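You operate a simulated robot arm through the tools that you are given. There is no shell and no other tool.

You run a simulated robot arm. Do the job below in one go: nothing can be reset, and whatever is moved stays where it is left.

JOB
Gauge both hex bolts, scrap the long one, paint-mark the good one.
Fine: long into the orange waste stand, good into the stand of the silver hex bolt; yellow-grip dauber, grey paint tin; the dauber goes back. Set down upright: silver hex bolt, black hex bolt, yellow-grip dauber. A coat counts when it lies all over at full strength: go over it till it gets no stronger.

The check looks at the end state, three seconds after you hand in, the way a careful person would. Anything else that was tipped, shoved, dropped, spilled or broken makes it a failure.

ROBOT AND FRAMES
A 6-joint arm with a two-finger gripper, fixed in place. Base frame: the origin is on the floor under the middle of its stand, x ahead of it, y to its left, z up; the work surface is at about z = 0.86. Lengths are in m, angles in rad, forces in N, time in s.
It reaches about 1.298 m from its shoulder. Its first joint turns from -2.601 to 2.601 rad. Payload 1.57 kg.
The tool frame sits at the grasp point between the pads (the TCP): z along the fingers, y along the line on which they close. The tips reach 0.021 m beyond it. The gripper opens to 0.07 m; its body begins 0.05 m behind the TCP.
Orientation is that of the tool frame in the base frame, as [roll, pitch, yaw] about the fixed x, y, z axes, in that order (R = Rz(yaw) Ry(pitch) Rx(roll)). With the fingers straight down and closing along the base's y, the tool's x points along the base's -x, its y along +y and its z along -z.

CONTROLS
- The arm moves only by the tool servo_tool. Its arguments are lists of equal length, an entry for each row: "delta_pos": the shift along the tool's x, y, z in m, a list of three; "delta_rot": the turn, a rotation vector about the tool's x, y, z in rad, a list of three. In form: {"delta_pos": [[dx, dy, dz], ...], "delta_rot": [[rx, ry, rz], ...]}. A call has 1 to 20 rows; each row is the pose to reach, as a shift and turn from the pose commanded when the call began, along the tool's axes at that moment. "fingers" is the opening, from 0 (shut) to 1 (fully open), set as the call begins (left out, the last holds). A row lasts 0.2 s, in which the tool goes at most 0.05 m and 0.15 rad; a call with a longer step from one row to the next is refused whole, and so is a gripper value outside its range. Where a pose cannot be reached the arm comes as near as it can. A force on the tool above 40 N (or 10 N above the force at the start of the call, whichever is more), or a blocked arm, ends the call early, and 0.2 s more pass. Each finger travels about 0.1037 m/s and halts on what it meets, pressing with about 28 N; the grip force reading is that of the motor and also rises with nothing between the fingers. The clock runs only during rows and for 0.2 s after the last one: add rows that repeat a pose to give the fingers time. It gives the time, the measured TCP pose, the force on the tool (base axes), the opening and the grip force at its end, in the units of the frame above (readings bear some noise), with the torque about the TCP (base axes, N m) and any sound that the robot's microphone picked up, and new pictures: "show" is both (left out), scene, wrist or none.
- Cameras (640 x 400 px; columns grow to the right, rows downward): "scene" is fixed at [0.222, -0.5016, 1.4438]; the picture's right is [0.30, -0.95, 0.00], its down [-0.44, -0.14, -0.89] and it looks along [0.84, 0.27, -0.46] (base axes); focal length 330 px, centre (320, 200). "wrist" rides on the gripper at [0.079, 0.004, -0.081] in the tool frame; the picture's right is [-0.05, 1.00, 0.00], its down [-0.67, -0.04, -0.74] and it looks along [-0.74, -0.04, 0.67] (tool axes); focal length 256 px, centre (320, 200). There is no depth. A picture from a camera that has moved, and an enlarged one, comes with that camera's place and axes in the base frame and with its lens.
- lift_body(by): slides the trunk up (or, below 0, down) by that many m; the arm rides with it, the base frame stays. It gives what a move gives, with no picture.
- inspect(camera, box): a new picture of the part [left, top, right, bottom] of that camera's present view, enlarged. It takes no simulated time.
- finish_job(): hands the job in; it is judged then, once.

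Nothing tells you positions but the pictures and the camera data. Unless the task says otherwise, let go and move clear before handing in.

The tools are called after ">>>" as a command line: name --argument value ..., lists and objects as JSON in quotes. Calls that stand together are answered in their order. servo_tool: Moves the arm, as the interface text tells. Its arguments: {"type":"object","properties":{"delta_pos":{"type":"array"},"delta_rot":{"type":"array"},"fingers":{"type":"number"},"show":{"type":"string","enum":["both","scene","wrist","none"]}},"required":["delta_pos","delta_rot"]} The other tools are called the same way: lift_body (by) moves the trunk up or down; inspect (camera, box) takes an enlarged picture of a part of a camera's view; finish_job () hands the job in.

At the start:

```text
time: 0.0
eef_pos: [0.6351, -0.2631, 1.2786]
tcp_rot: [-3.141, 0.001, 3.14]
wrist_force: [-0.8, 0.1, -0.2]
wrist_torque: [-0.01, 0.0, -0.02]
opening: 0.0701
grasp_force: 0.2
trunk travel left (down, up): [-0.96, 0.01]
```

scene: 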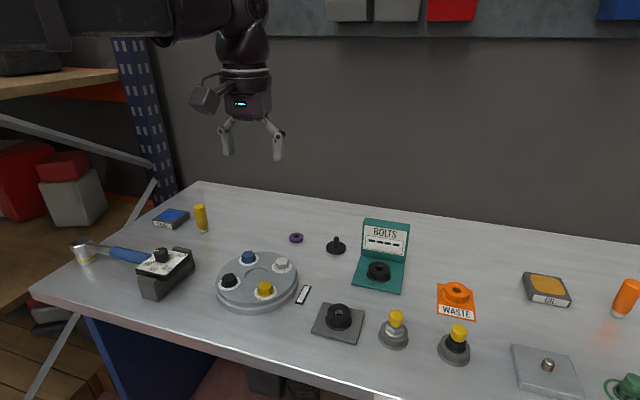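
wrist: 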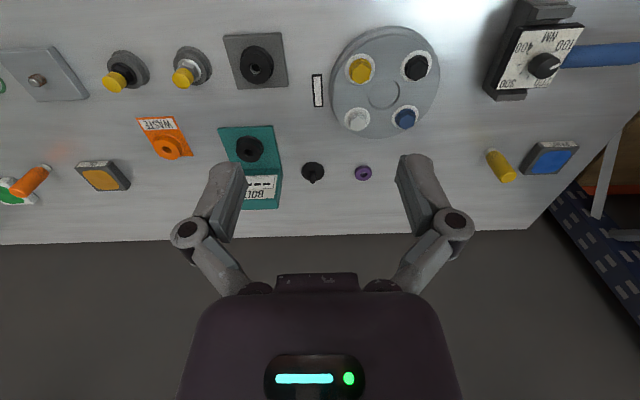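

I see a bench with a turntable of paint tins, two bolts with yellow tops in stands, a gauge sheet (BOLTS card), an orange waste stand and other objects. I'll take close-ups first to find out what everything is.

>>> inspect --camera "scene" --box '[300, 200, 500, 370]'

>>> inspect --camera "scene" --box '[130, 190, 350, 330]'

>>> inspect --camera "scene" --box '[420, 250, 640, 400]'

>>> inspect --camera "wrist" --box '[80, 20, 300, 220]'

>>> inspect --camera "wrist" --box '[290, 10, 510, 200]'

>>> inspect --camera "scene" --box '[340, 200, 440, 300]'

```text
2.35 times, centred on (400, 285) of scene
camera zoom: at [0.222, -0.5016, 1.4438], right [0.3, -0.95, 0.0], down [-0.44, -0.14, -0.89], along [0.84, 0.27, -0.46], focal length 776 px, centre (132, 0)
```

zoom: 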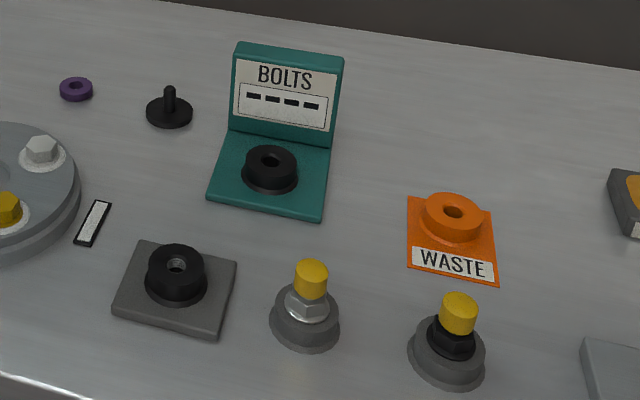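

```text
2.86 times, centred on (240, 260) of scene
camera zoom: at [0.222, -0.5016, 1.4438], right [0.3, -0.95, 0.0], down [-0.44, -0.14, -0.89], along [0.84, 0.27, -0.46], focal length 942 px, centre (549, 29)
```

zoom: 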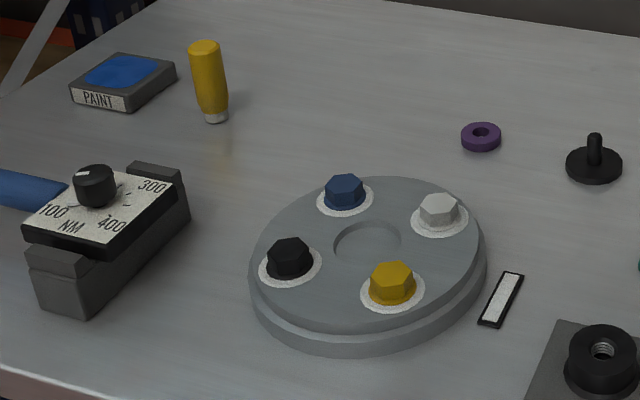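

```text
2.67 times, centred on (530, 325) of scene
camera zoom: at [0.222, -0.5016, 1.4438], right [0.3, -0.95, 0.0], down [-0.44, -0.14, -0.89], along [0.84, 0.27, -0.46], focal length 879 px, centre (-240, -133)
```

zoom: 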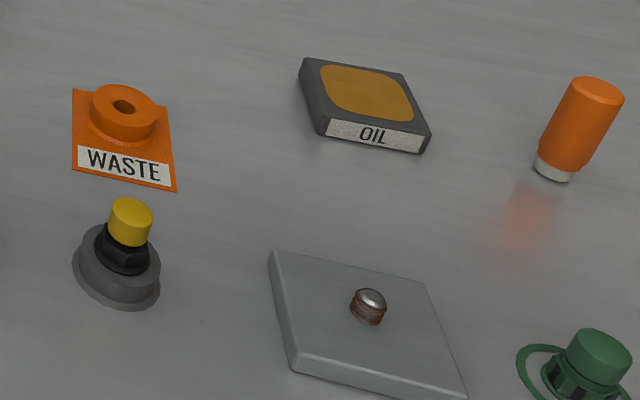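

```text
2.00 times, centred on (190, 120) of wrist
camera zoom: at [0.5565, -0.2588, 1.36], right [0.05, 1.0, 0.0], down [0.67, -0.04, 0.74], along [0.74, -0.04, -0.67], focal length 512 px, centre (580, 360)
```

zoom: 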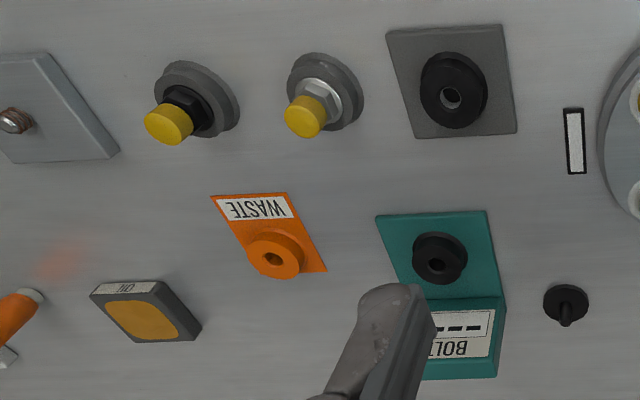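

```text
2.11 times, centred on (400, 105) of wrist
camera zoom: at [0.5565, -0.2588, 1.36], right [0.05, 1.0, 0.0], down [0.67, -0.04, 0.74], along [0.74, -0.04, -0.67], focal length 539 px, centre (152, 400)
```

zoom: 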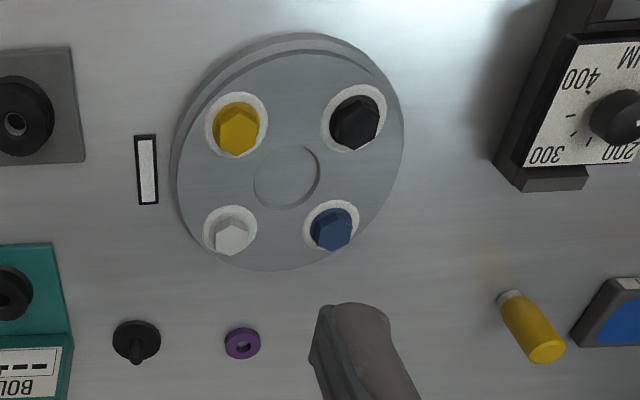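

```text
4.00 times, centred on (390, 250) of scene
camera zoom: at [0.222, -0.5016, 1.4438], right [0.3, -0.95, 0.0], down [-0.44, -0.14, -0.89], along [0.84, 0.27, -0.46], focal length 1318 px, centre (40, 0)
```

zoom: 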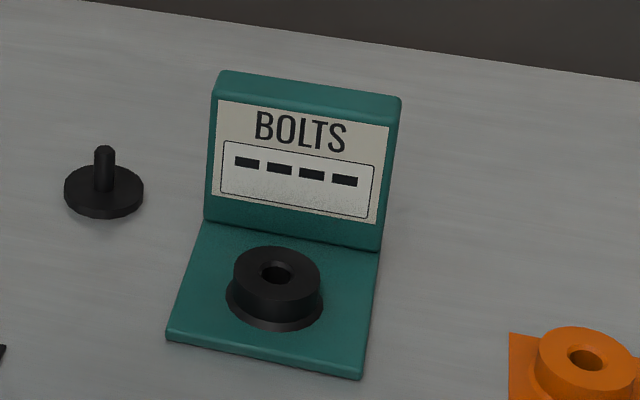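

The bolts stand in two grey cups at about (0.73, -0.50) for silver and (0.73, -0.62) for black. The teal BOLTS gauge is near (0.89, -0.43), WASTE near (0.89, -0.63), the yellow dauber near (0.95, 0.13), and the grey PAINT tin near (0.96, 0.26). I'll move in for a closer look at the bolts.

>>> servo_tool --delta_pos '[[0.005, -0.037, 0.025], [0.01, -0.074, 0.05], [0.015, -0.111, 0.075], [0.02, -0.148, 0.1], [0.025, -0.185, 0.125], [0.03, -0.222, 0.15], [0.035, -0.26, 0.175], [0.035, -0.29, 0.2], [0.035, -0.29, 0.2]]' --delta_rot '[[0, 0, 0], [0, 0, 0], [0, 0, 0], [0, 0, 0], [0, 0, 0], [0, 0, 0], [0, 0, 0], [0, 0, 0], [0, 0, 0]]' --fingers 1

```text
time: 2.0
eef_pos: [0.6049, -0.5486, 1.2786]
tcp_rot: [3.141, 0.001, 3.141]
wrist_force: [-0.4, -0.2, -0.2]
wrist_torque: [0.02, -0.02, 0.03]
opening: 0.0697
grasp_force: 0.0
out of reach, approached as far as the arm can: row 1, 2, 3, 4, 5, 6, 7, 8, 9
trunk travel left (down, up): [-0.96, 0.01]
camera wrist: at [0.5251, -0.5462, 1.3599], right [0.05, 1.0, 0.0], down [0.67, -0.04, 0.74], along [0.74, -0.04, -0.67], focal length 256 px, centre (320, 200)
```

scene: 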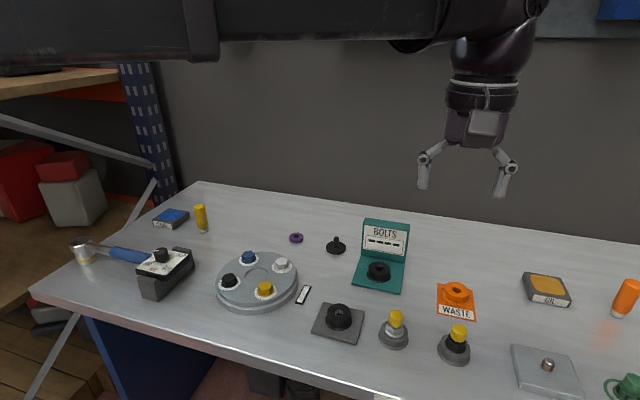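
wrist: 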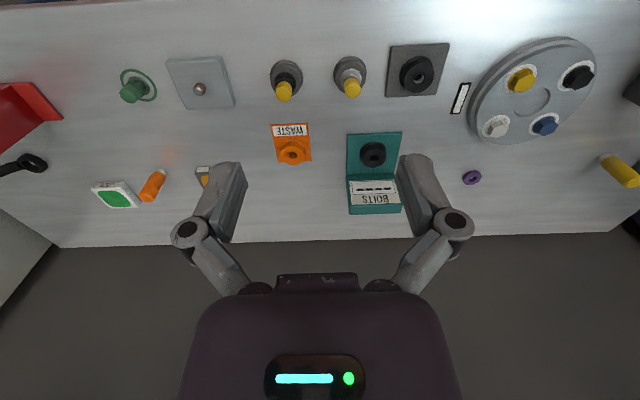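

The arm would not go lower from this trunk height, so I'll lower the trunk a little and check the pose again.

>>> lift_body --by -0.15

```text
time: 3.8
eef_pos: [0.6046, -0.5493, 1.1286]
tcp_rot: [3.14, 0.0, -3.142]
wrist_force: [0.8, 1.2, 0.2]
wrist_torque: [0.02, 0.0, -0.01]
opening: 0.0701
grasp_force: 0.1
trunk travel left (down, up): [-0.81, 0.16]
```

>>> servo_tool --delta_pos '[[0, 0, 0.0], [0, 0, 0]]' --delta_rot '[[0, 0, 0], [0, 0, 0]]'

>>> inspect --camera "wrist" --box '[220, 0, 460, 150]'

```text
time: 4.3
eef_pos: [0.6062, -0.5502, 1.1289]
tcp_rot: [3.14, -0.001, 3.14]
wrist_force: [-0.6, -0.5, 0.2]
wrist_torque: [0.04, 0.02, -0.02]
opening: 0.0699
grasp_force: 0.1
trunk travel left (down, up): [-0.81, 0.16]
camera wrist: at [0.5254, -0.5456, 1.21], right [0.05, 1.0, 0.0], down [0.67, -0.04, 0.74], along [0.74, -0.04, -0.67], focal length 256 px, centre (320, 200)
```

scene: 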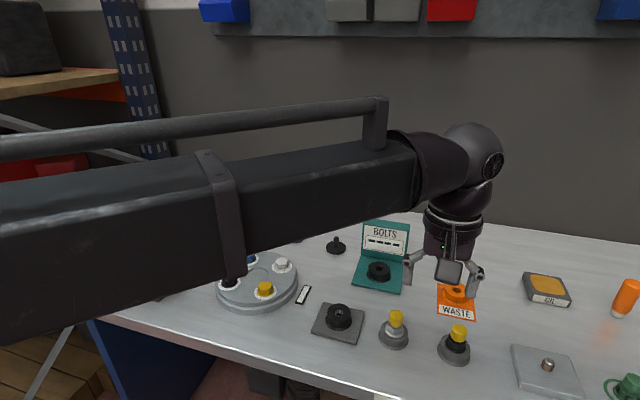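
wrist: 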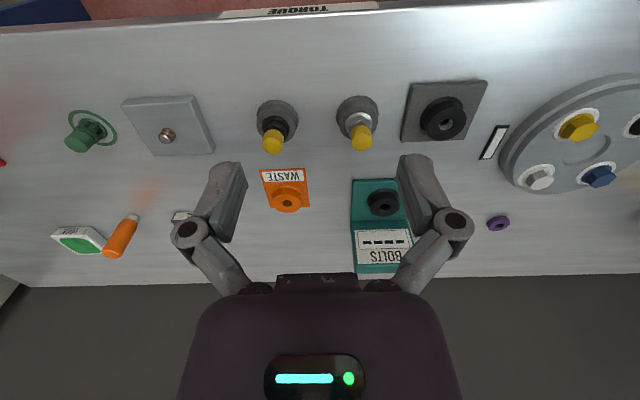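

```text
2.67 times, centred on (340, 75) of wrist
camera zoom: at [0.5254, -0.5456, 1.21], right [0.05, 1.0, 0.0], down [0.67, -0.04, 0.74], along [0.74, -0.04, -0.67], focal length 683 px, centre (267, 533)
```

zoom: 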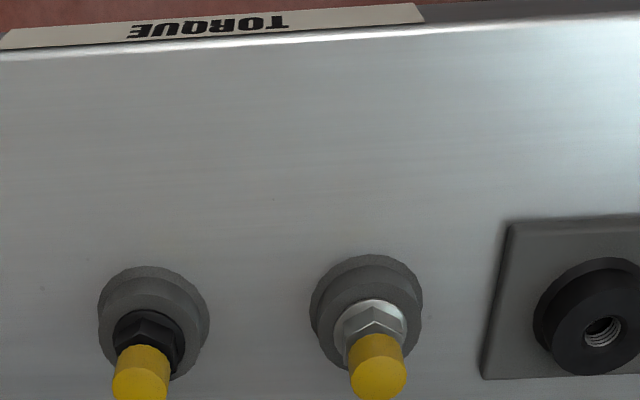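

I now have sharper estimates: silver bolt at about (0.722, -0.502) with its cap top near z 0.935, and black bolt at about (0.724, -0.619). I'll move in front of the silver bolt for a closer view.

>>> servo_tool --delta_pos '[[-0.005, 0.015, 0.036], [-0.01, 0.03, 0.072], [-0.014, 0.045, 0.109], [-0.014, 0.045, 0.109]]' --delta_rot '[[0, 0, 0], [0, 0, 0], [0, 0, 0], [0, 0, 0]]' --fingers 1

>>> inspect --camera "wrist" --box '[240, 110, 400, 260]'

```text
time: 5.3
eef_pos: [0.6187, -0.5031, 1.1285]
tcp_rot: [3.141, 0.001, -3.141]
wrist_force: [-0.3, 0.0, 1.0]
wrist_torque: [0.01, 0.01, -0.01]
opening: 0.0699
grasp_force: 0.0
out of reach, approached as far as the arm can: row 1, 2, 3, 4
trunk travel left (down, up): [-0.81, 0.16]
camera wrist: at [0.539, -0.5003, 1.21], right [0.05, 1.0, 0.0], down [0.67, -0.04, 0.74], along [0.74, -0.04, -0.67], focal length 256 px, centre (320, 200)
```

scene: 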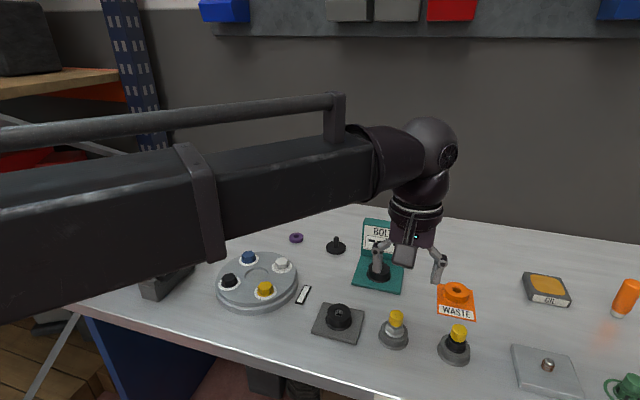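
wrist: 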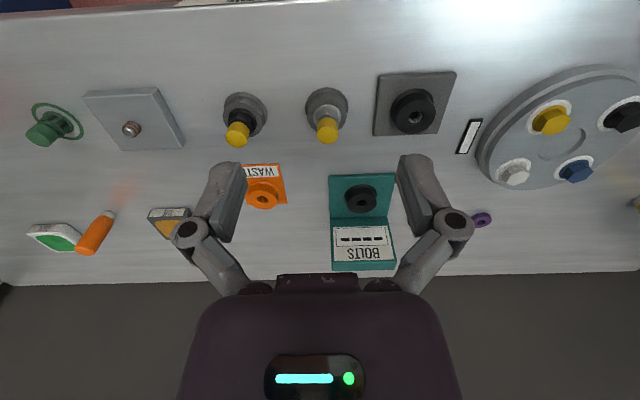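

```text
2.67 times, centred on (320, 185) of wrist
camera zoom: at [0.539, -0.5003, 1.21], right [0.05, 1.0, 0.0], down [0.67, -0.04, 0.74], along [0.74, -0.04, -0.67], focal length 683 px, centre (320, 240)
```

zoom: 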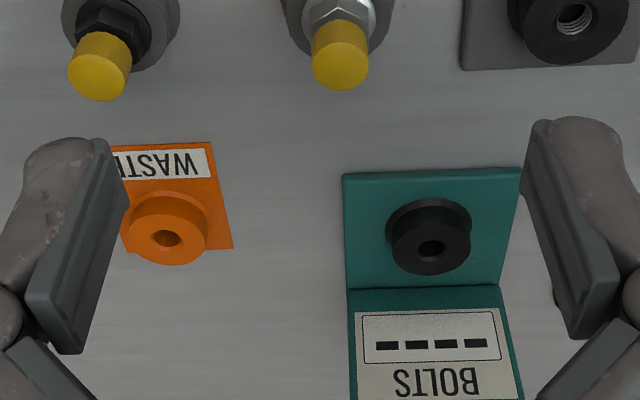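

The arm's downward reach is limited relative to the trunk, so I'll lower the trunk more and use the arm to hold height above the table.

>>> lift_body --by -0.1

>>> servo_tool --delta_pos '[[0, 0, -0.03], [0, 0, -0.06], [0, 0, -0.06]]' --delta_rot '[[0, 0, 0], [0, 0, 0], [0, 0, 0]]'

```text
time: 6.7
eef_pos: [0.618, -0.5034, 1.0295]
tcp_rot: [3.141, -0.001, 3.141]
wrist_force: [1.0, -0.9, 0.1]
wrist_torque: [0.0, 0.0, -0.02]
opening: 0.07
grasp_force: 0.0
trunk travel left (down, up): [-0.71, 0.26]
```

```text
time: 7.5
eef_pos: [0.6185, -0.505, 1.0275]
tcp_rot: [-3.14, 0.002, 3.142]
wrist_force: [0.8, 0.4, 0.2]
wrist_torque: [0.04, 0.01, 0.01]
opening: 0.0699
grasp_force: 0.0
out of reach, approached as far as the arm can: row 1, 2, 3
trunk travel left (down, up): [-0.71, 0.26]
camera wrist: at [0.539, -0.5003, 1.11], right [0.05, 1.0, 0.0], down [0.67, -0.04, 0.74], along [0.74, -0.04, -0.67], focal length 256 px, centre (320, 200)
```

scene: 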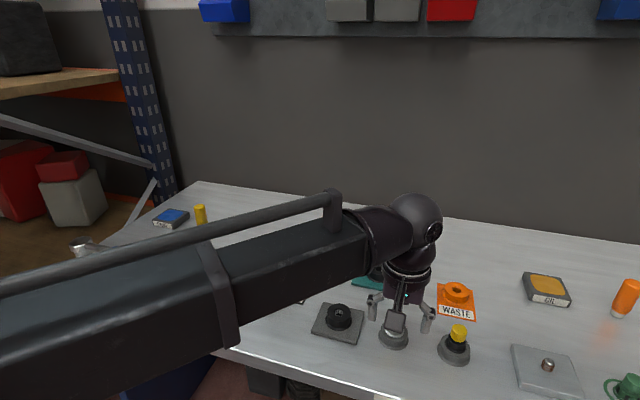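
wrist: 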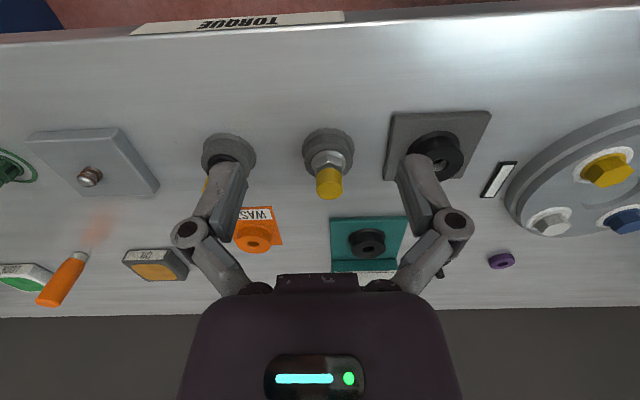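

It appears that arm motion is planar (SCARA-like), so height comes only from the trunk. The silver bolt is now near the centre of the wrist view, so I'll zoom in on it.

>>> inspect --camera "wrist" --box '[280, 110, 380, 210]'

>>> inspect --camera "scene" --box '[430, 310, 480, 370]'

>>> inspect --camera "wrist" --box '[320, 200, 430, 280]'

```text
4.00 times, centred on (330, 160) of wrist
camera zoom: at [0.539, -0.5003, 1.11], right [0.05, 1.0, 0.0], down [0.67, -0.04, 0.74], along [0.74, -0.04, -0.67], focal length 1024 px, centre (280, 360)
```

zoom: 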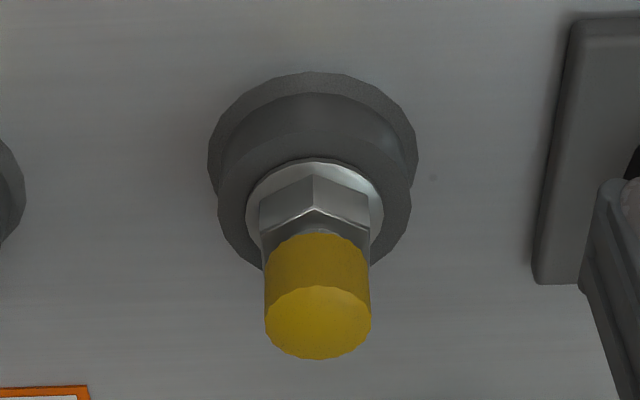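

```text
6.67 times, centred on (455, 340) of scene
camera zoom: at [0.222, -0.5016, 1.4438], right [0.3, -0.95, 0.0], down [-0.44, -0.14, -0.89], along [0.84, 0.27, -0.46], focal length 2198 px, centre (-580, -733)
```

zoom: 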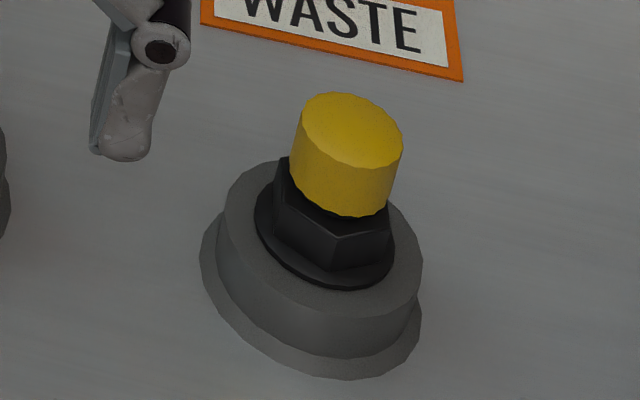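

```text
5.00 times, centred on (375, 240) of wrist
camera zoom: at [0.539, -0.5003, 1.11], right [0.05, 1.0, 0.0], down [0.67, -0.04, 0.74], along [0.74, -0.04, -0.67], focal length 1280 px, centre (45, 0)
```

zoom: 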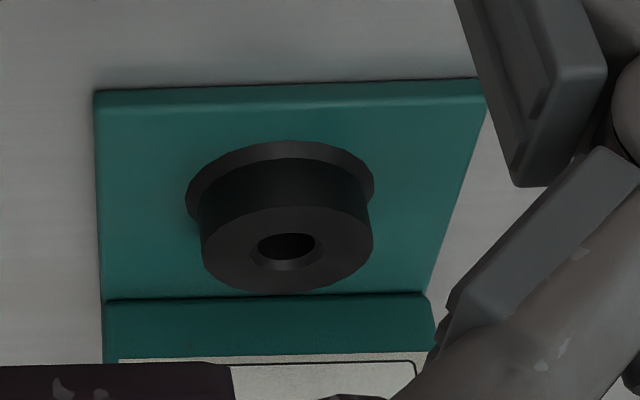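

The silver bolt's yellow cap is about 26 mm wide, its top is at roughly (0.730, -0.501, 0.924), and it is about 21 mm tall. I'll move above it and check the alignment.

>>> servo_tool --delta_pos '[[-0.037, 0.001, 0], [-0.074, 0.002, 0], [-0.112, 0.003, 0], [-0.112, 0.003, 0]]' --delta_rot '[[0, 0, 0], [0, 0, 0], [0, 0, 0], [0, 0, 0]]' --fingers 1

>>> inspect --camera "wrist" --box '[240, 30, 400, 130]'

```text
time: 8.5
eef_pos: [0.7294, -0.4991, 1.0292]
tcp_rot: [3.141, 0.002, 3.141]
wrist_force: [-0.2, 0.4, -0.6]
wrist_torque: [-0.02, 0.04, 0.0]
opening: 0.07
grasp_force: 0.1
trunk travel left (down, up): [-0.71, 0.26]
camera wrist: at [0.6492, -0.495, 1.1101], right [0.05, 1.0, 0.0], down [0.67, -0.04, 0.74], along [0.74, -0.04, -0.67], focal length 256 px, centre (320, 200)
```

scene: 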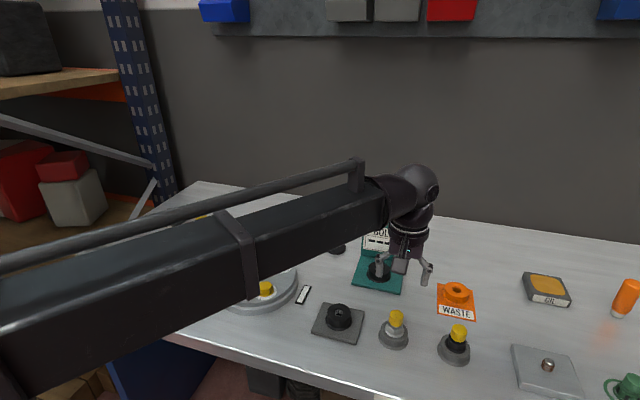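
wrist: 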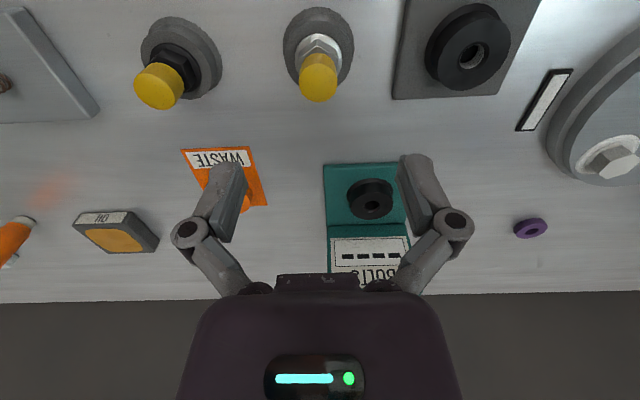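

```text
4.00 times, centred on (320, 80) of wrist
camera zoom: at [0.6492, -0.495, 1.1101], right [0.05, 1.0, 0.0], down [0.67, -0.04, 0.74], along [0.74, -0.04, -0.67], focal length 1024 px, centre (320, 680)
```

zoom: 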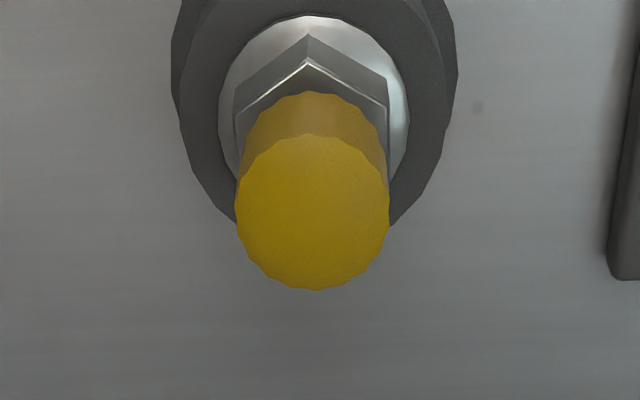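

The alignment is good: I now put the cap top at (0.728, -0.5005, 0.9255). I'll nudge y by -1.5 mm, then lower the trunk so the pads straddle the cap.

>>> servo_tool --delta_pos '[[0, -0.0015, 0], [0, -0.0015, 0]]' --delta_rot '[[0, 0, 0], [0, 0, 0]]' --fingers 1 --show "none"

>>> lift_body --by -0.104

>>> inspect --camera "wrist" --box '[160, 80, 480, 280]'

>>> inspect --camera "scene" --box '[340, 260, 480, 360]'

```text
time: 9.1
eef_pos: [0.7297, -0.5016, 1.0286]
tcp_rot: [3.14, -0.001, -3.141]
wrist_force: [0.1, 0.8, -1.1]
wrist_torque: [-0.04, 0.0, 0.01]
opening: 0.07
grasp_force: 0.1
trunk travel left (down, up): [-0.71, 0.26]
```

```text
time: 10.4
eef_pos: [0.7286, -0.5002, 0.9247]
tcp_rot: [-3.141, 0.001, 3.141]
wrist_force: [0.4, 0.8, -0.3]
wrist_torque: [-0.04, -0.03, -0.01]
opening: 0.0699
grasp_force: 0.1
trunk travel left (down, up): [-0.606, 0.364]
```

```text
2.00 times, centred on (320, 180) of wrist
camera zoom: at [0.6493, -0.497, 1.0061], right [0.05, 1.0, 0.0], down [0.67, -0.04, 0.74], along [0.74, -0.04, -0.67], focal length 512 px, centre (320, 240)
```

zoom: 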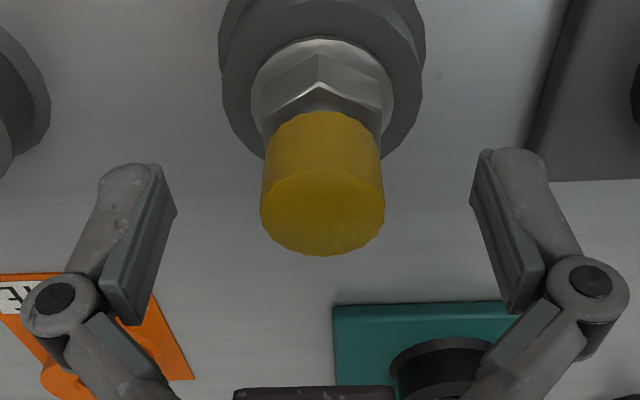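

```text
4.00 times, centred on (410, 310) of scene
camera zoom: at [0.222, -0.5016, 1.4438], right [0.3, -0.95, 0.0], down [-0.44, -0.14, -0.89], along [0.84, 0.27, -0.46], focal length 1318 px, centre (-40, -240)
```

zoom: 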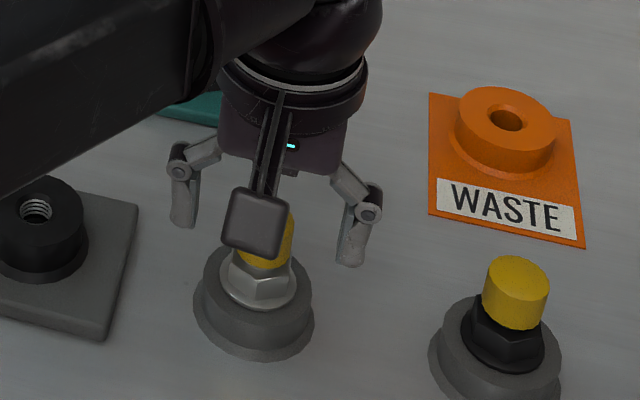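

The cap sits centred between the pads and the fingertips stop just above the hex, so I'll close on it.

>>> servo_tool --delta_pos '[[0, 0, 0], [0, 0, 0], [0, 0, 0], [0, 0, 0]]' --delta_rot '[[0, 0, 0], [0, 0, 0], [0, 0, 0], [0, 0, 0]]' --fingers 0 --show "wrist"

```text
time: 11.4
eef_pos: [0.7283, -0.4998, 0.9246]
tcp_rot: [3.141, 0.0, 3.141]
wrist_force: [0.0, 1.3, 6.2]
wrist_torque: [0.03, 0.03, 0.0]
opening: 0.0258
grasp_force: 28.5
trunk travel left (down, up): [-0.606, 0.364]
camera wrist: at [0.649, -0.4966, 1.0065], right [0.05, 1.0, 0.0], down [0.67, -0.04, 0.75], along [0.74, -0.04, -0.67], focal length 256 px, centre (320, 200)
```

wrist: 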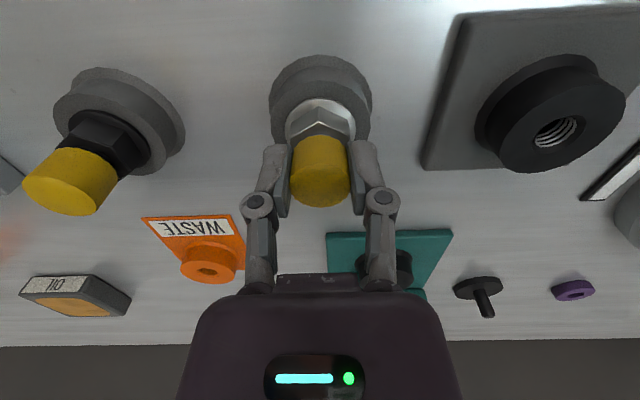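

I'm gripping the cap at 25.8 mm. I'll lift straight up to draw the bolt out of its stand, then look at it.

>>> lift_body --by 0.12

>>> servo_tool --delta_pos '[[0, 0, 0]]' --delta_rot '[[0, 0, 0]]'

>>> inspect --camera "scene" --box '[360, 220, 480, 350]'

>>> inspect --camera "wrist" --box '[240, 0, 400, 220]'

```text
time: 12.9
eef_pos: [0.7294, -0.5005, 1.0453]
tcp_rot: [-3.14, -0.001, 3.142]
wrist_force: [0.0, 0.6, -0.5]
wrist_torque: [0.0, 0.01, 0.02]
opening: 0.0002
grasp_force: 27.8
trunk travel left (down, up): [-0.726, 0.244]
```

```text
time: 13.3
eef_pos: [0.7293, -0.5001, 1.0454]
tcp_rot: [-3.141, 0.0, 3.141]
wrist_force: [-0.1, 0.4, -1.5]
wrist_torque: [0.02, 0.0, 0.02]
opening: 0.0
grasp_force: 28.4
trunk travel left (down, up): [-0.726, 0.244]
camera wrist: at [0.6494, -0.497, 1.1259], right [0.05, 1.0, 0.0], down [0.67, -0.04, 0.74], along [0.74, -0.04, -0.67], focal length 256 px, centre (320, 200)
```

scene: 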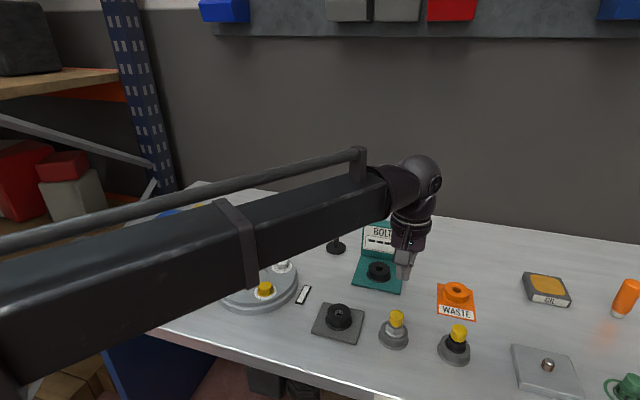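
wrist: 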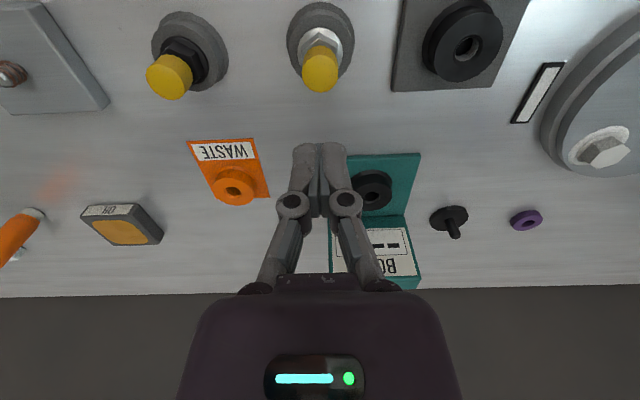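

```text
3.08 times, centred on (420, 285) of scene
camera zoom: at [0.222, -0.5016, 1.4438], right [0.3, -0.95, 0.0], down [-0.44, -0.14, -0.89], along [0.84, 0.27, -0.46], focal length 1014 px, centre (12, -62)
```

zoom: 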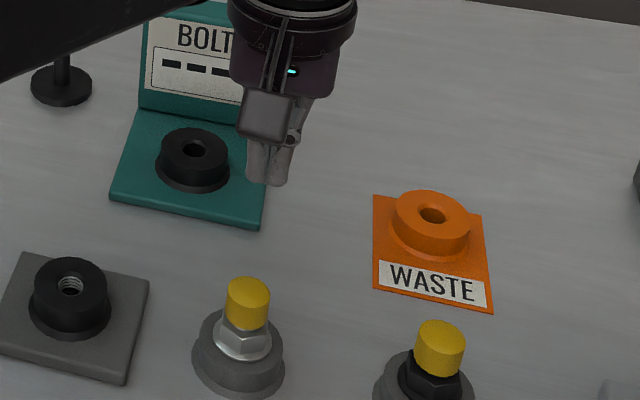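

```text
1.82 times, centred on (320, 110) of wrist
camera zoom: at [0.6494, -0.497, 1.1259], right [0.05, 1.0, 0.0], down [0.67, -0.04, 0.74], along [0.74, -0.04, -0.67], focal length 465 px, centre (320, 364)
```

zoom: 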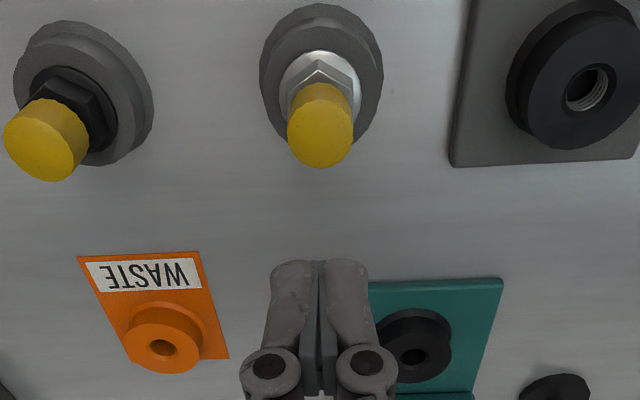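

The fingers slipped off the cap and the bolt is still in its stand, undisturbed. I'll open, go deeper, and grip the hex flats, which face ±y, instead of the tip of the cap.

>>> servo_tool --delta_pos '[[0, 0, 0], [0, 0, 0], [0, 0, 0]]' --delta_rot '[[0, 0, 0], [0, 0, 0], [0, 0, 0]]' --fingers 1 --show "none"

>>> inspect --camera "wrist" --box '[240, 0, 400, 120]'

```text
time: 14.2
eef_pos: [0.7291, -0.5001, 1.0444]
tcp_rot: [3.141, 0.0, -3.141]
wrist_force: [-0.3, -0.3, 0.6]
wrist_torque: [0.03, 0.0, 0.01]
opening: 0.0699
grasp_force: 0.1
trunk travel left (down, up): [-0.726, 0.244]
```

```text
3.33 times, centred on (320, 60) of wrist
camera zoom: at [0.6493, -0.497, 1.126], right [0.05, 1.0, 0.0], down [0.67, -0.04, 0.74], along [0.74, -0.04, -0.67], focal length 853 px, centre (320, 667)
```

zoom: 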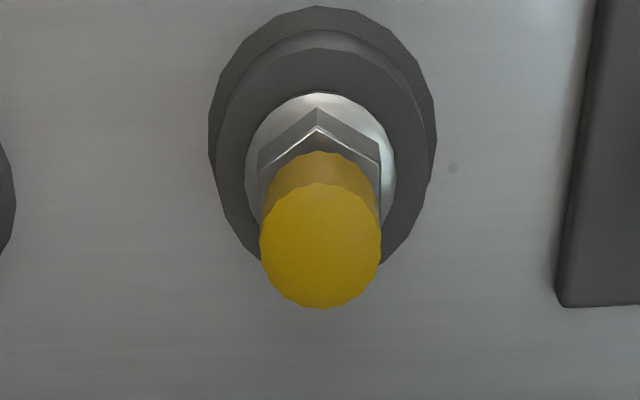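

>>> lift_body --by -0.136

>>> servo_tool --delta_pos '[[0, 0, 0], [0, 0, 0], [0, 0, 0], [0, 0, 0], [0, 0, 0]]' --delta_rot '[[0, 0, 0], [0, 0, 0], [0, 0, 0], [0, 0, 0], [0, 0, 0]]' --fingers 0 --show "wrist"

>>> inspect --camera "wrist" --box '[220, 80, 420, 230]'

>>> inspect --camera "scene" --box '[350, 280, 430, 360]'

```text
time: 15.8
eef_pos: [0.7289, -0.5001, 0.9087]
tcp_rot: [3.141, 0.001, -3.141]
wrist_force: [0.3, -0.8, 0.0]
wrist_torque: [-0.04, -0.02, 0.02]
opening: 0.0702
grasp_force: 0.0
trunk travel left (down, up): [-0.59, 0.38]
```

```text
time: 17.0
eef_pos: [0.7286, -0.5005, 0.9102]
tcp_rot: [3.141, 0.0, -3.141]
wrist_force: [0.6, 0.4, 6.3]
wrist_torque: [-0.02, -0.01, 0.0]
opening: 0.0295
grasp_force: 27.9
trunk travel left (down, up): [-0.59, 0.38]
camera wrist: at [0.649, -0.4967, 0.9904], right [0.05, 1.0, 0.0], down [0.67, -0.04, 0.75], along [0.74, -0.04, -0.67], focal length 256 px, centre (320, 200)
```

wrist: 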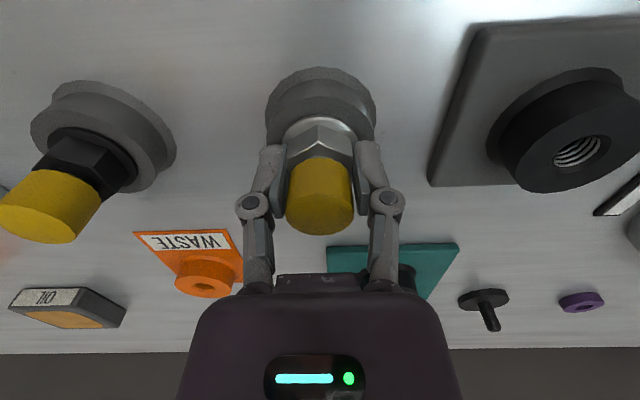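

```text
2.67 times, centred on (320, 155) of wrist
camera zoom: at [0.649, -0.4967, 0.9904], right [0.05, 1.0, 0.0], down [0.67, -0.04, 0.75], along [0.74, -0.04, -0.67], focal length 683 px, centre (320, 320)
```

zoom: 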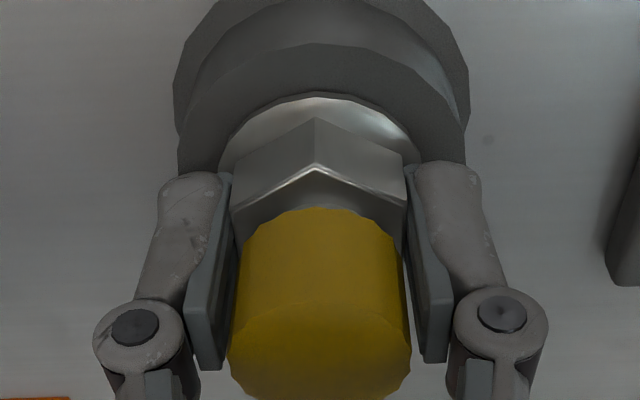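

```text
5.00 times, centred on (390, 320) of scene
camera zoom: at [0.222, -0.5016, 1.4438], right [0.3, -0.95, 0.0], down [-0.44, -0.14, -0.89], along [0.84, 0.27, -0.46], focal length 1648 px, centre (-30, -400)
```

zoom: 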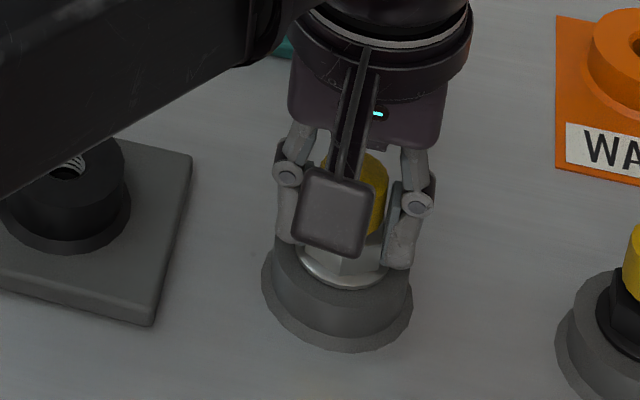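

I now hold the hex flats at 29.5 mm. I'll lift a small amount and check that it holds.

>>> lift_body --by 0.02

>>> inspect --camera "wrist" --box '[220, 80, 420, 230]'

```text
time: 17.6
eef_pos: [0.7298, -0.5, 0.9291]
tcp_rot: [-3.141, 0.001, -3.141]
wrist_force: [-0.4, 1.1, -1.3]
wrist_torque: [-0.04, -0.03, 0.0]
opening: 0.0297
grasp_force: 28.3
trunk travel left (down, up): [-0.61, 0.36]
```

```text
2.67 times, centred on (320, 155) of wrist
camera zoom: at [0.6494, -0.4971, 1.0099], right [0.05, 1.0, 0.0], down [0.67, -0.04, 0.74], along [0.74, -0.04, -0.67], focal length 683 px, centre (320, 320)
```

zoom: 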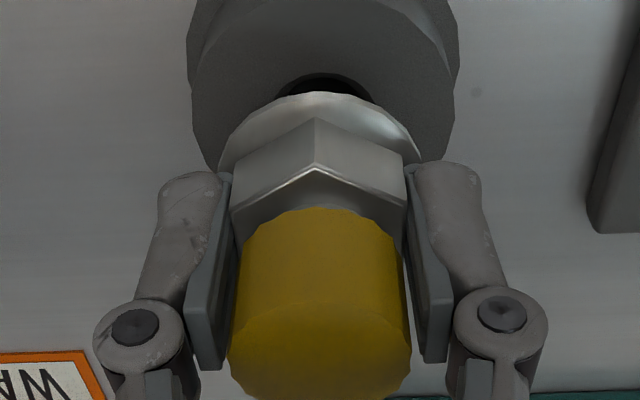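

It holds. I'll lift the rest of the way and look at the shank.

>>> lift_body --by 0.08

>>> servo_tool --delta_pos '[[0, 0, 0]]' --delta_rot '[[0, 0, 0]]'

>>> inspect --camera "scene" --box '[340, 220, 460, 360]'

>>> inspect --camera "wrist" --box '[220, 0, 480, 230]'

```text
time: 18.8
eef_pos: [0.729, -0.5018, 1.008]
tcp_rot: [-3.141, 0.0, 3.141]
wrist_force: [-0.4, -0.9, -1.9]
wrist_torque: [0.0, -0.01, -0.02]
opening: 0.0297
grasp_force: 27.8
trunk travel left (down, up): [-0.69, 0.28]
```

```text
time: 19.2
eef_pos: [0.7282, -0.5007, 1.0085]
tcp_rot: [-3.141, 0.0, -3.141]
wrist_force: [-0.5, 0.4, -0.8]
wrist_torque: [-0.02, 0.0, -0.01]
opening: 0.0294
grasp_force: 28.5
trunk travel left (down, up): [-0.69, 0.28]
camera wrist: at [0.6494, -0.497, 1.0898], right [0.05, 1.0, 0.0], down [0.67, -0.04, 0.74], along [0.74, -0.04, -0.67], focal length 256 px, centre (320, 200)
```

scene: 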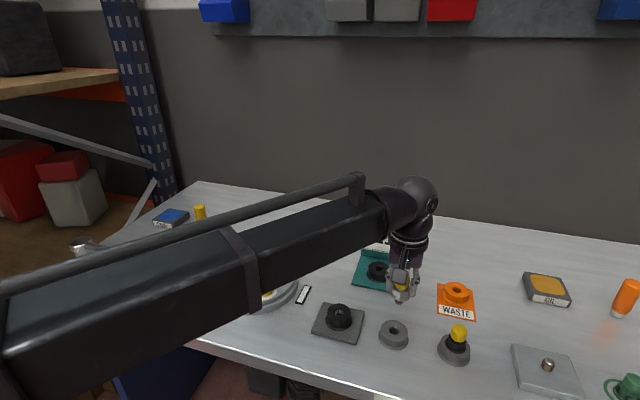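
wrist: 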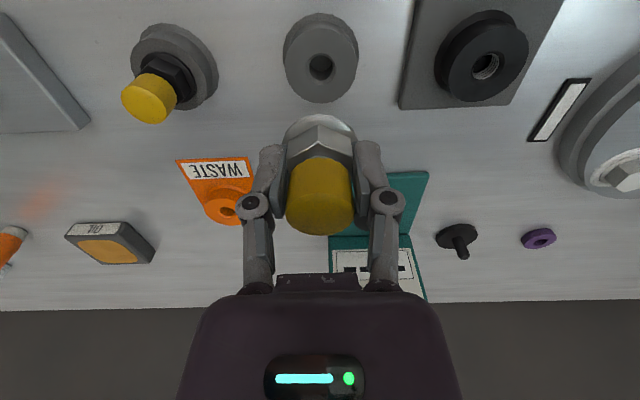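

```text
2.86 times, centred on (400, 290) of scene
camera zoom: at [0.222, -0.5016, 1.4438], right [0.3, -0.95, 0.0], down [-0.44, -0.14, -0.89], along [0.84, 0.27, -0.46], focal length 942 px, centre (91, -57)
```

zoom: 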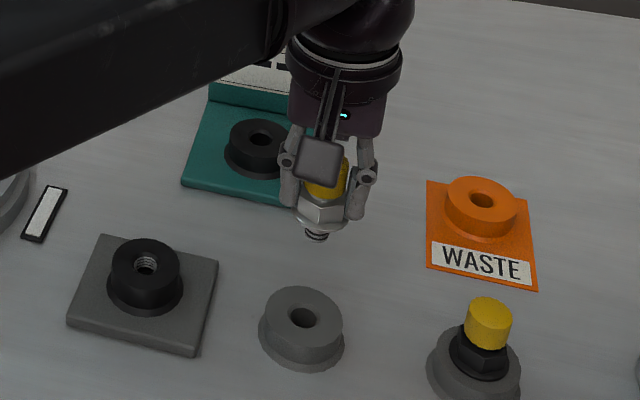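

```text
1.74 times, centred on (350, 115) of wrist
camera zoom: at [0.6494, -0.497, 1.0898], right [0.05, 1.0, 0.0], down [0.67, -0.04, 0.74], along [0.74, -0.04, -0.67], focal length 445 px, centre (268, 348)
```

zoom: 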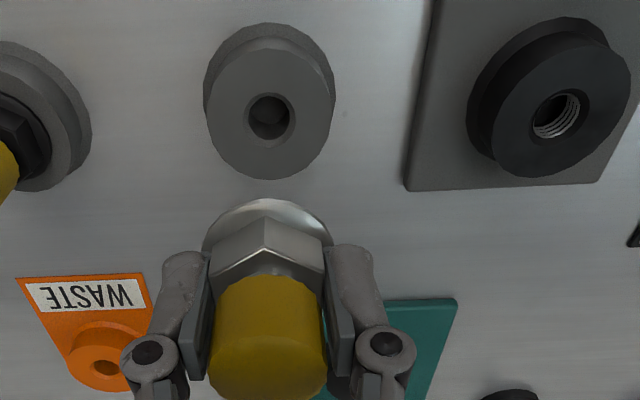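

The bolt is held firmly, with a short threaded shank below the flange. My gauge hole estimate is about (0.907, -0.441, 0.89). I'll move beside the gauge for a precise, unobstructed view of that hole.

>>> servo_tool --delta_pos '[[-0.04, 0, 0], [-0.08, 0, 0], [-0.12, -0.005, 0], [-0.142, -0.01, 0], [-0.142, -0.01, 0]]' --delta_rot '[[0, 0, 0], [0, 0, 0], [0, 0, 0], [0, 0, 0], [0, 0, 0]]'

>>> inspect --camera "wrist" --box '[340, 60, 500, 180]'

>>> inspect --camera "wrist" --box '[160, 60, 320, 180]'

```text
time: 20.4
eef_pos: [0.8712, -0.5112, 1.0091]
tcp_rot: [3.141, 0.0, 3.141]
wrist_force: [0.2, -1.1, -0.9]
wrist_torque: [-0.03, 0.0, 0.03]
opening: 0.0293
grasp_force: 28.3
trunk travel left (down, up): [-0.69, 0.28]
camera wrist: at [0.792, -0.507, 1.0899], right [0.05, 1.0, 0.0], down [0.67, -0.04, 0.74], along [0.74, -0.04, -0.67], focal length 256 px, centre (320, 200)
```

scene: 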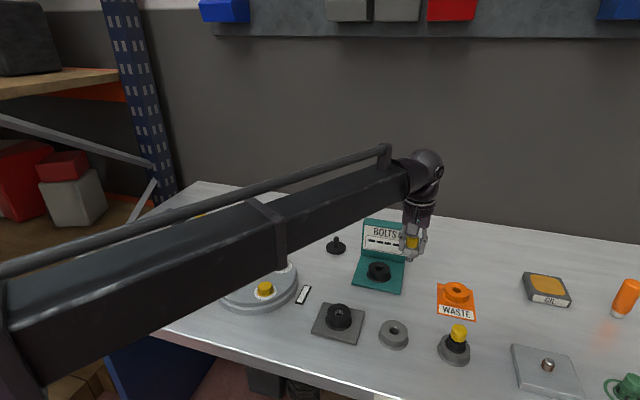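
wrist: 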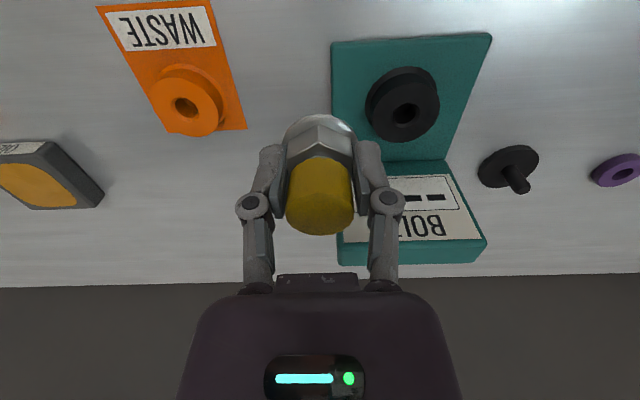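

```text
3.33 times, centred on (420, 120) of wrist
camera zoom: at [0.792, -0.507, 1.0899], right [0.05, 1.0, 0.0], down [0.67, -0.04, 0.74], along [0.74, -0.04, -0.67], focal length 853 px, centre (-13, 467)
```

zoom: 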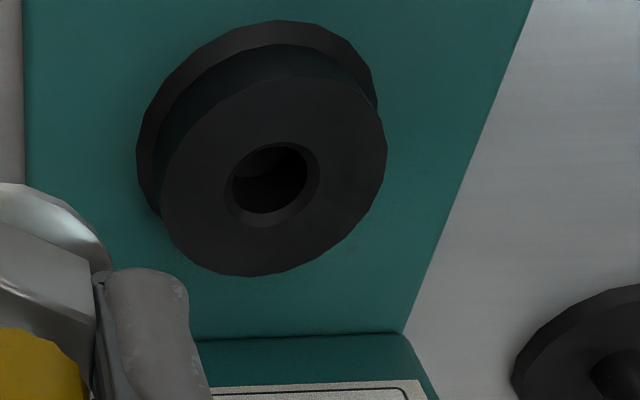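

```text
3.33 times, centred on (240, 120) of wrist
camera zoom: at [0.792, -0.507, 1.0899], right [0.05, 1.0, 0.0], down [0.67, -0.04, 0.74], along [0.74, -0.04, -0.67], focal length 853 px, centre (587, 467)
```

zoom: 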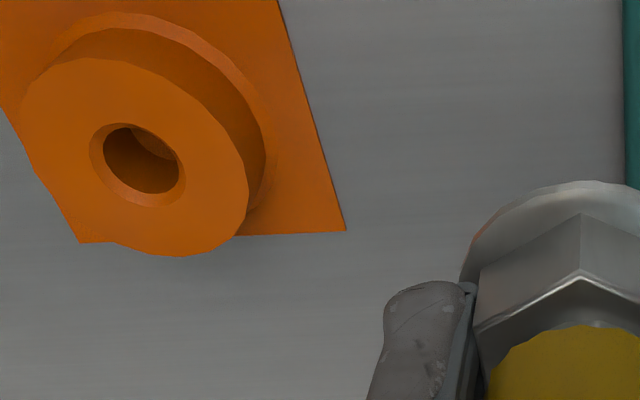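

The gauge hole now works out at (0.909, -0.440, 0.8885). Before inserting, I'll check how the bolt sits in the fingers by zooming on the cap.

>>> inspect --camera "wrist" --box '[270, 105, 370, 245]'

>>> inspect --camera "scene" --box '[380, 220, 450, 270]'

```text
2.86 times, centred on (320, 175) of wrist
camera zoom: at [0.792, -0.507, 1.0899], right [0.05, 1.0, 0.0], down [0.67, -0.04, 0.74], along [0.74, -0.04, -0.67], focal length 731 px, centre (320, 271)
```

zoom: 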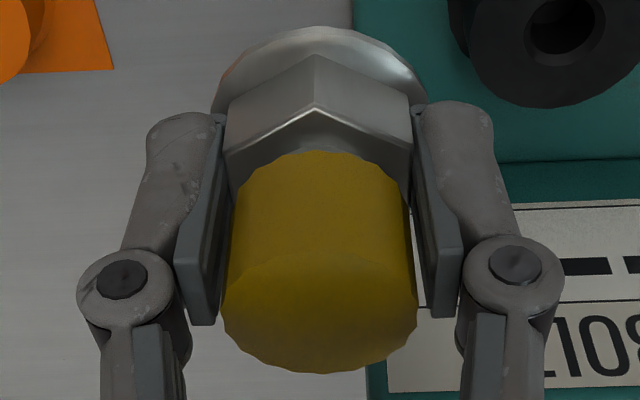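

```text
8.00 times, centred on (415, 245) of scene
camera zoom: at [0.222, -0.5016, 1.4438], right [0.3, -0.95, 0.0], down [-0.44, -0.14, -0.89], along [0.84, 0.27, -0.46], focal length 2637 px, centre (-440, -160)
```

zoom: 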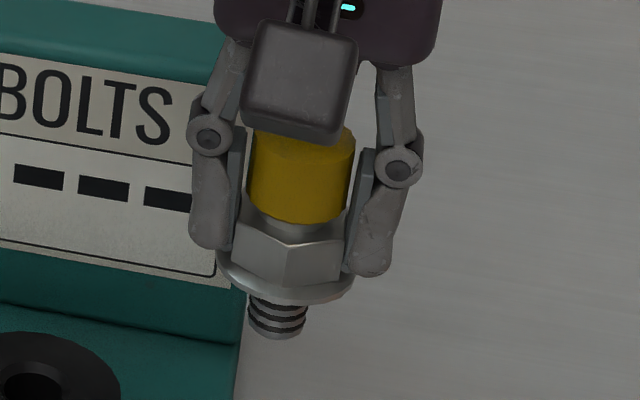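

The bolt hangs straight in the fingers. I'll move over the gauge hole at (0.909, -0.440), still well above it.

>>> servo_tool --delta_pos '[[-0.013, 0.024, 0], [-0.026, 0.048, 0], [-0.038, 0.071, 0], [-0.038, 0.071, 0], [-0.038, 0.071, 0]]' --delta_rot '[[0, 0, 0], [0, 0, 0], [0, 0, 0], [0, 0, 0], [0, 0, 0]]'

>>> inspect --camera "scene" --box '[340, 210, 430, 300]'

>>> inspect --camera "wrist" --box '[250, 60, 390, 160]'

```text
time: 21.6
eef_pos: [0.909, -0.4402, 1.0085]
tcp_rot: [-3.141, 0.0, 3.141]
wrist_force: [-1.0, 0.4, -0.7]
wrist_torque: [-0.02, 0.0, -0.01]
opening: 0.0291
grasp_force: 28.2
trunk travel left (down, up): [-0.69, 0.28]
camera wrist: at [0.8307, -0.4362, 1.0898], right [0.05, 1.0, 0.0], down [0.67, -0.04, 0.74], along [0.74, -0.04, -0.67], focal length 256 px, centre (320, 200)
```

scene: 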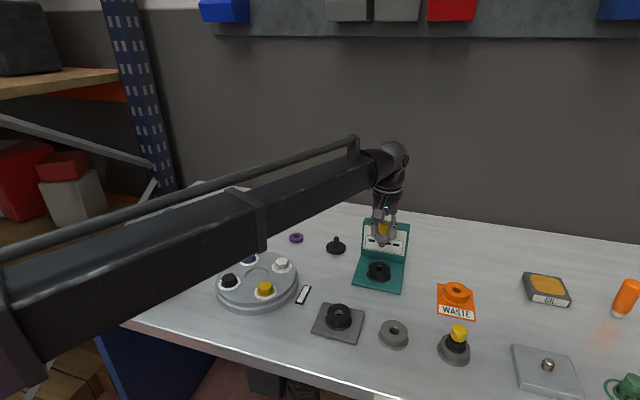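
wrist: 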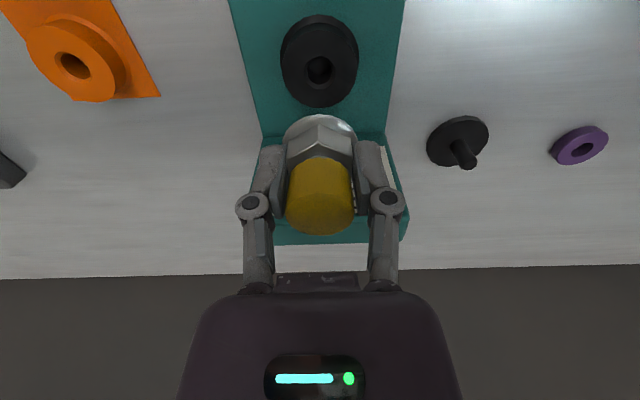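

```text
4.44 times, centred on (385, 255) of scene
camera zoom: at [0.222, -0.5016, 1.4438], right [0.3, -0.95, 0.0], down [-0.44, -0.14, -0.89], along [0.84, 0.27, -0.46], focal length 1465 px, centre (31, -44)
```

zoom: 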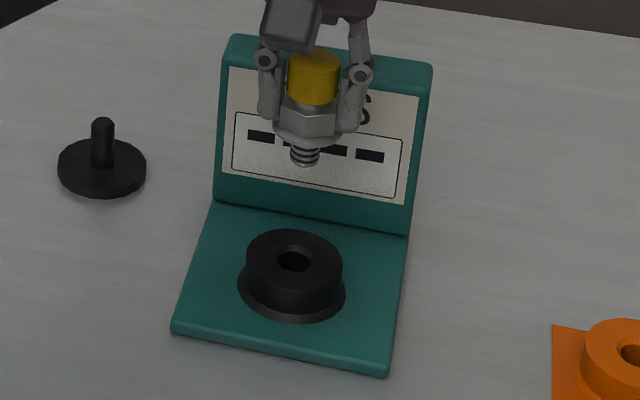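

```text
4.00 times, centred on (320, 110) of wrist
camera zoom: at [0.8307, -0.4362, 1.0898], right [0.05, 1.0, 0.0], down [0.67, -0.04, 0.74], along [0.74, -0.04, -0.67], focal length 1024 px, centre (320, 560)
```

zoom: 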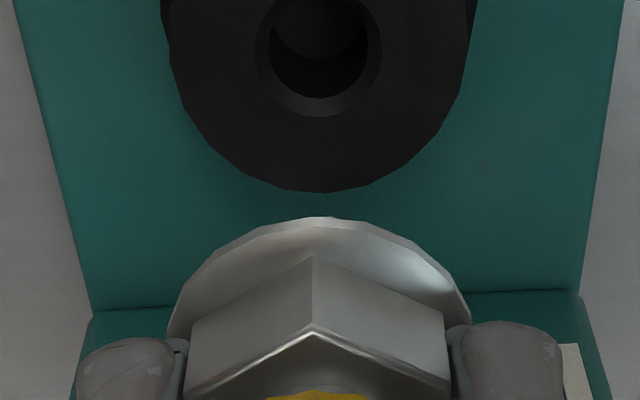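

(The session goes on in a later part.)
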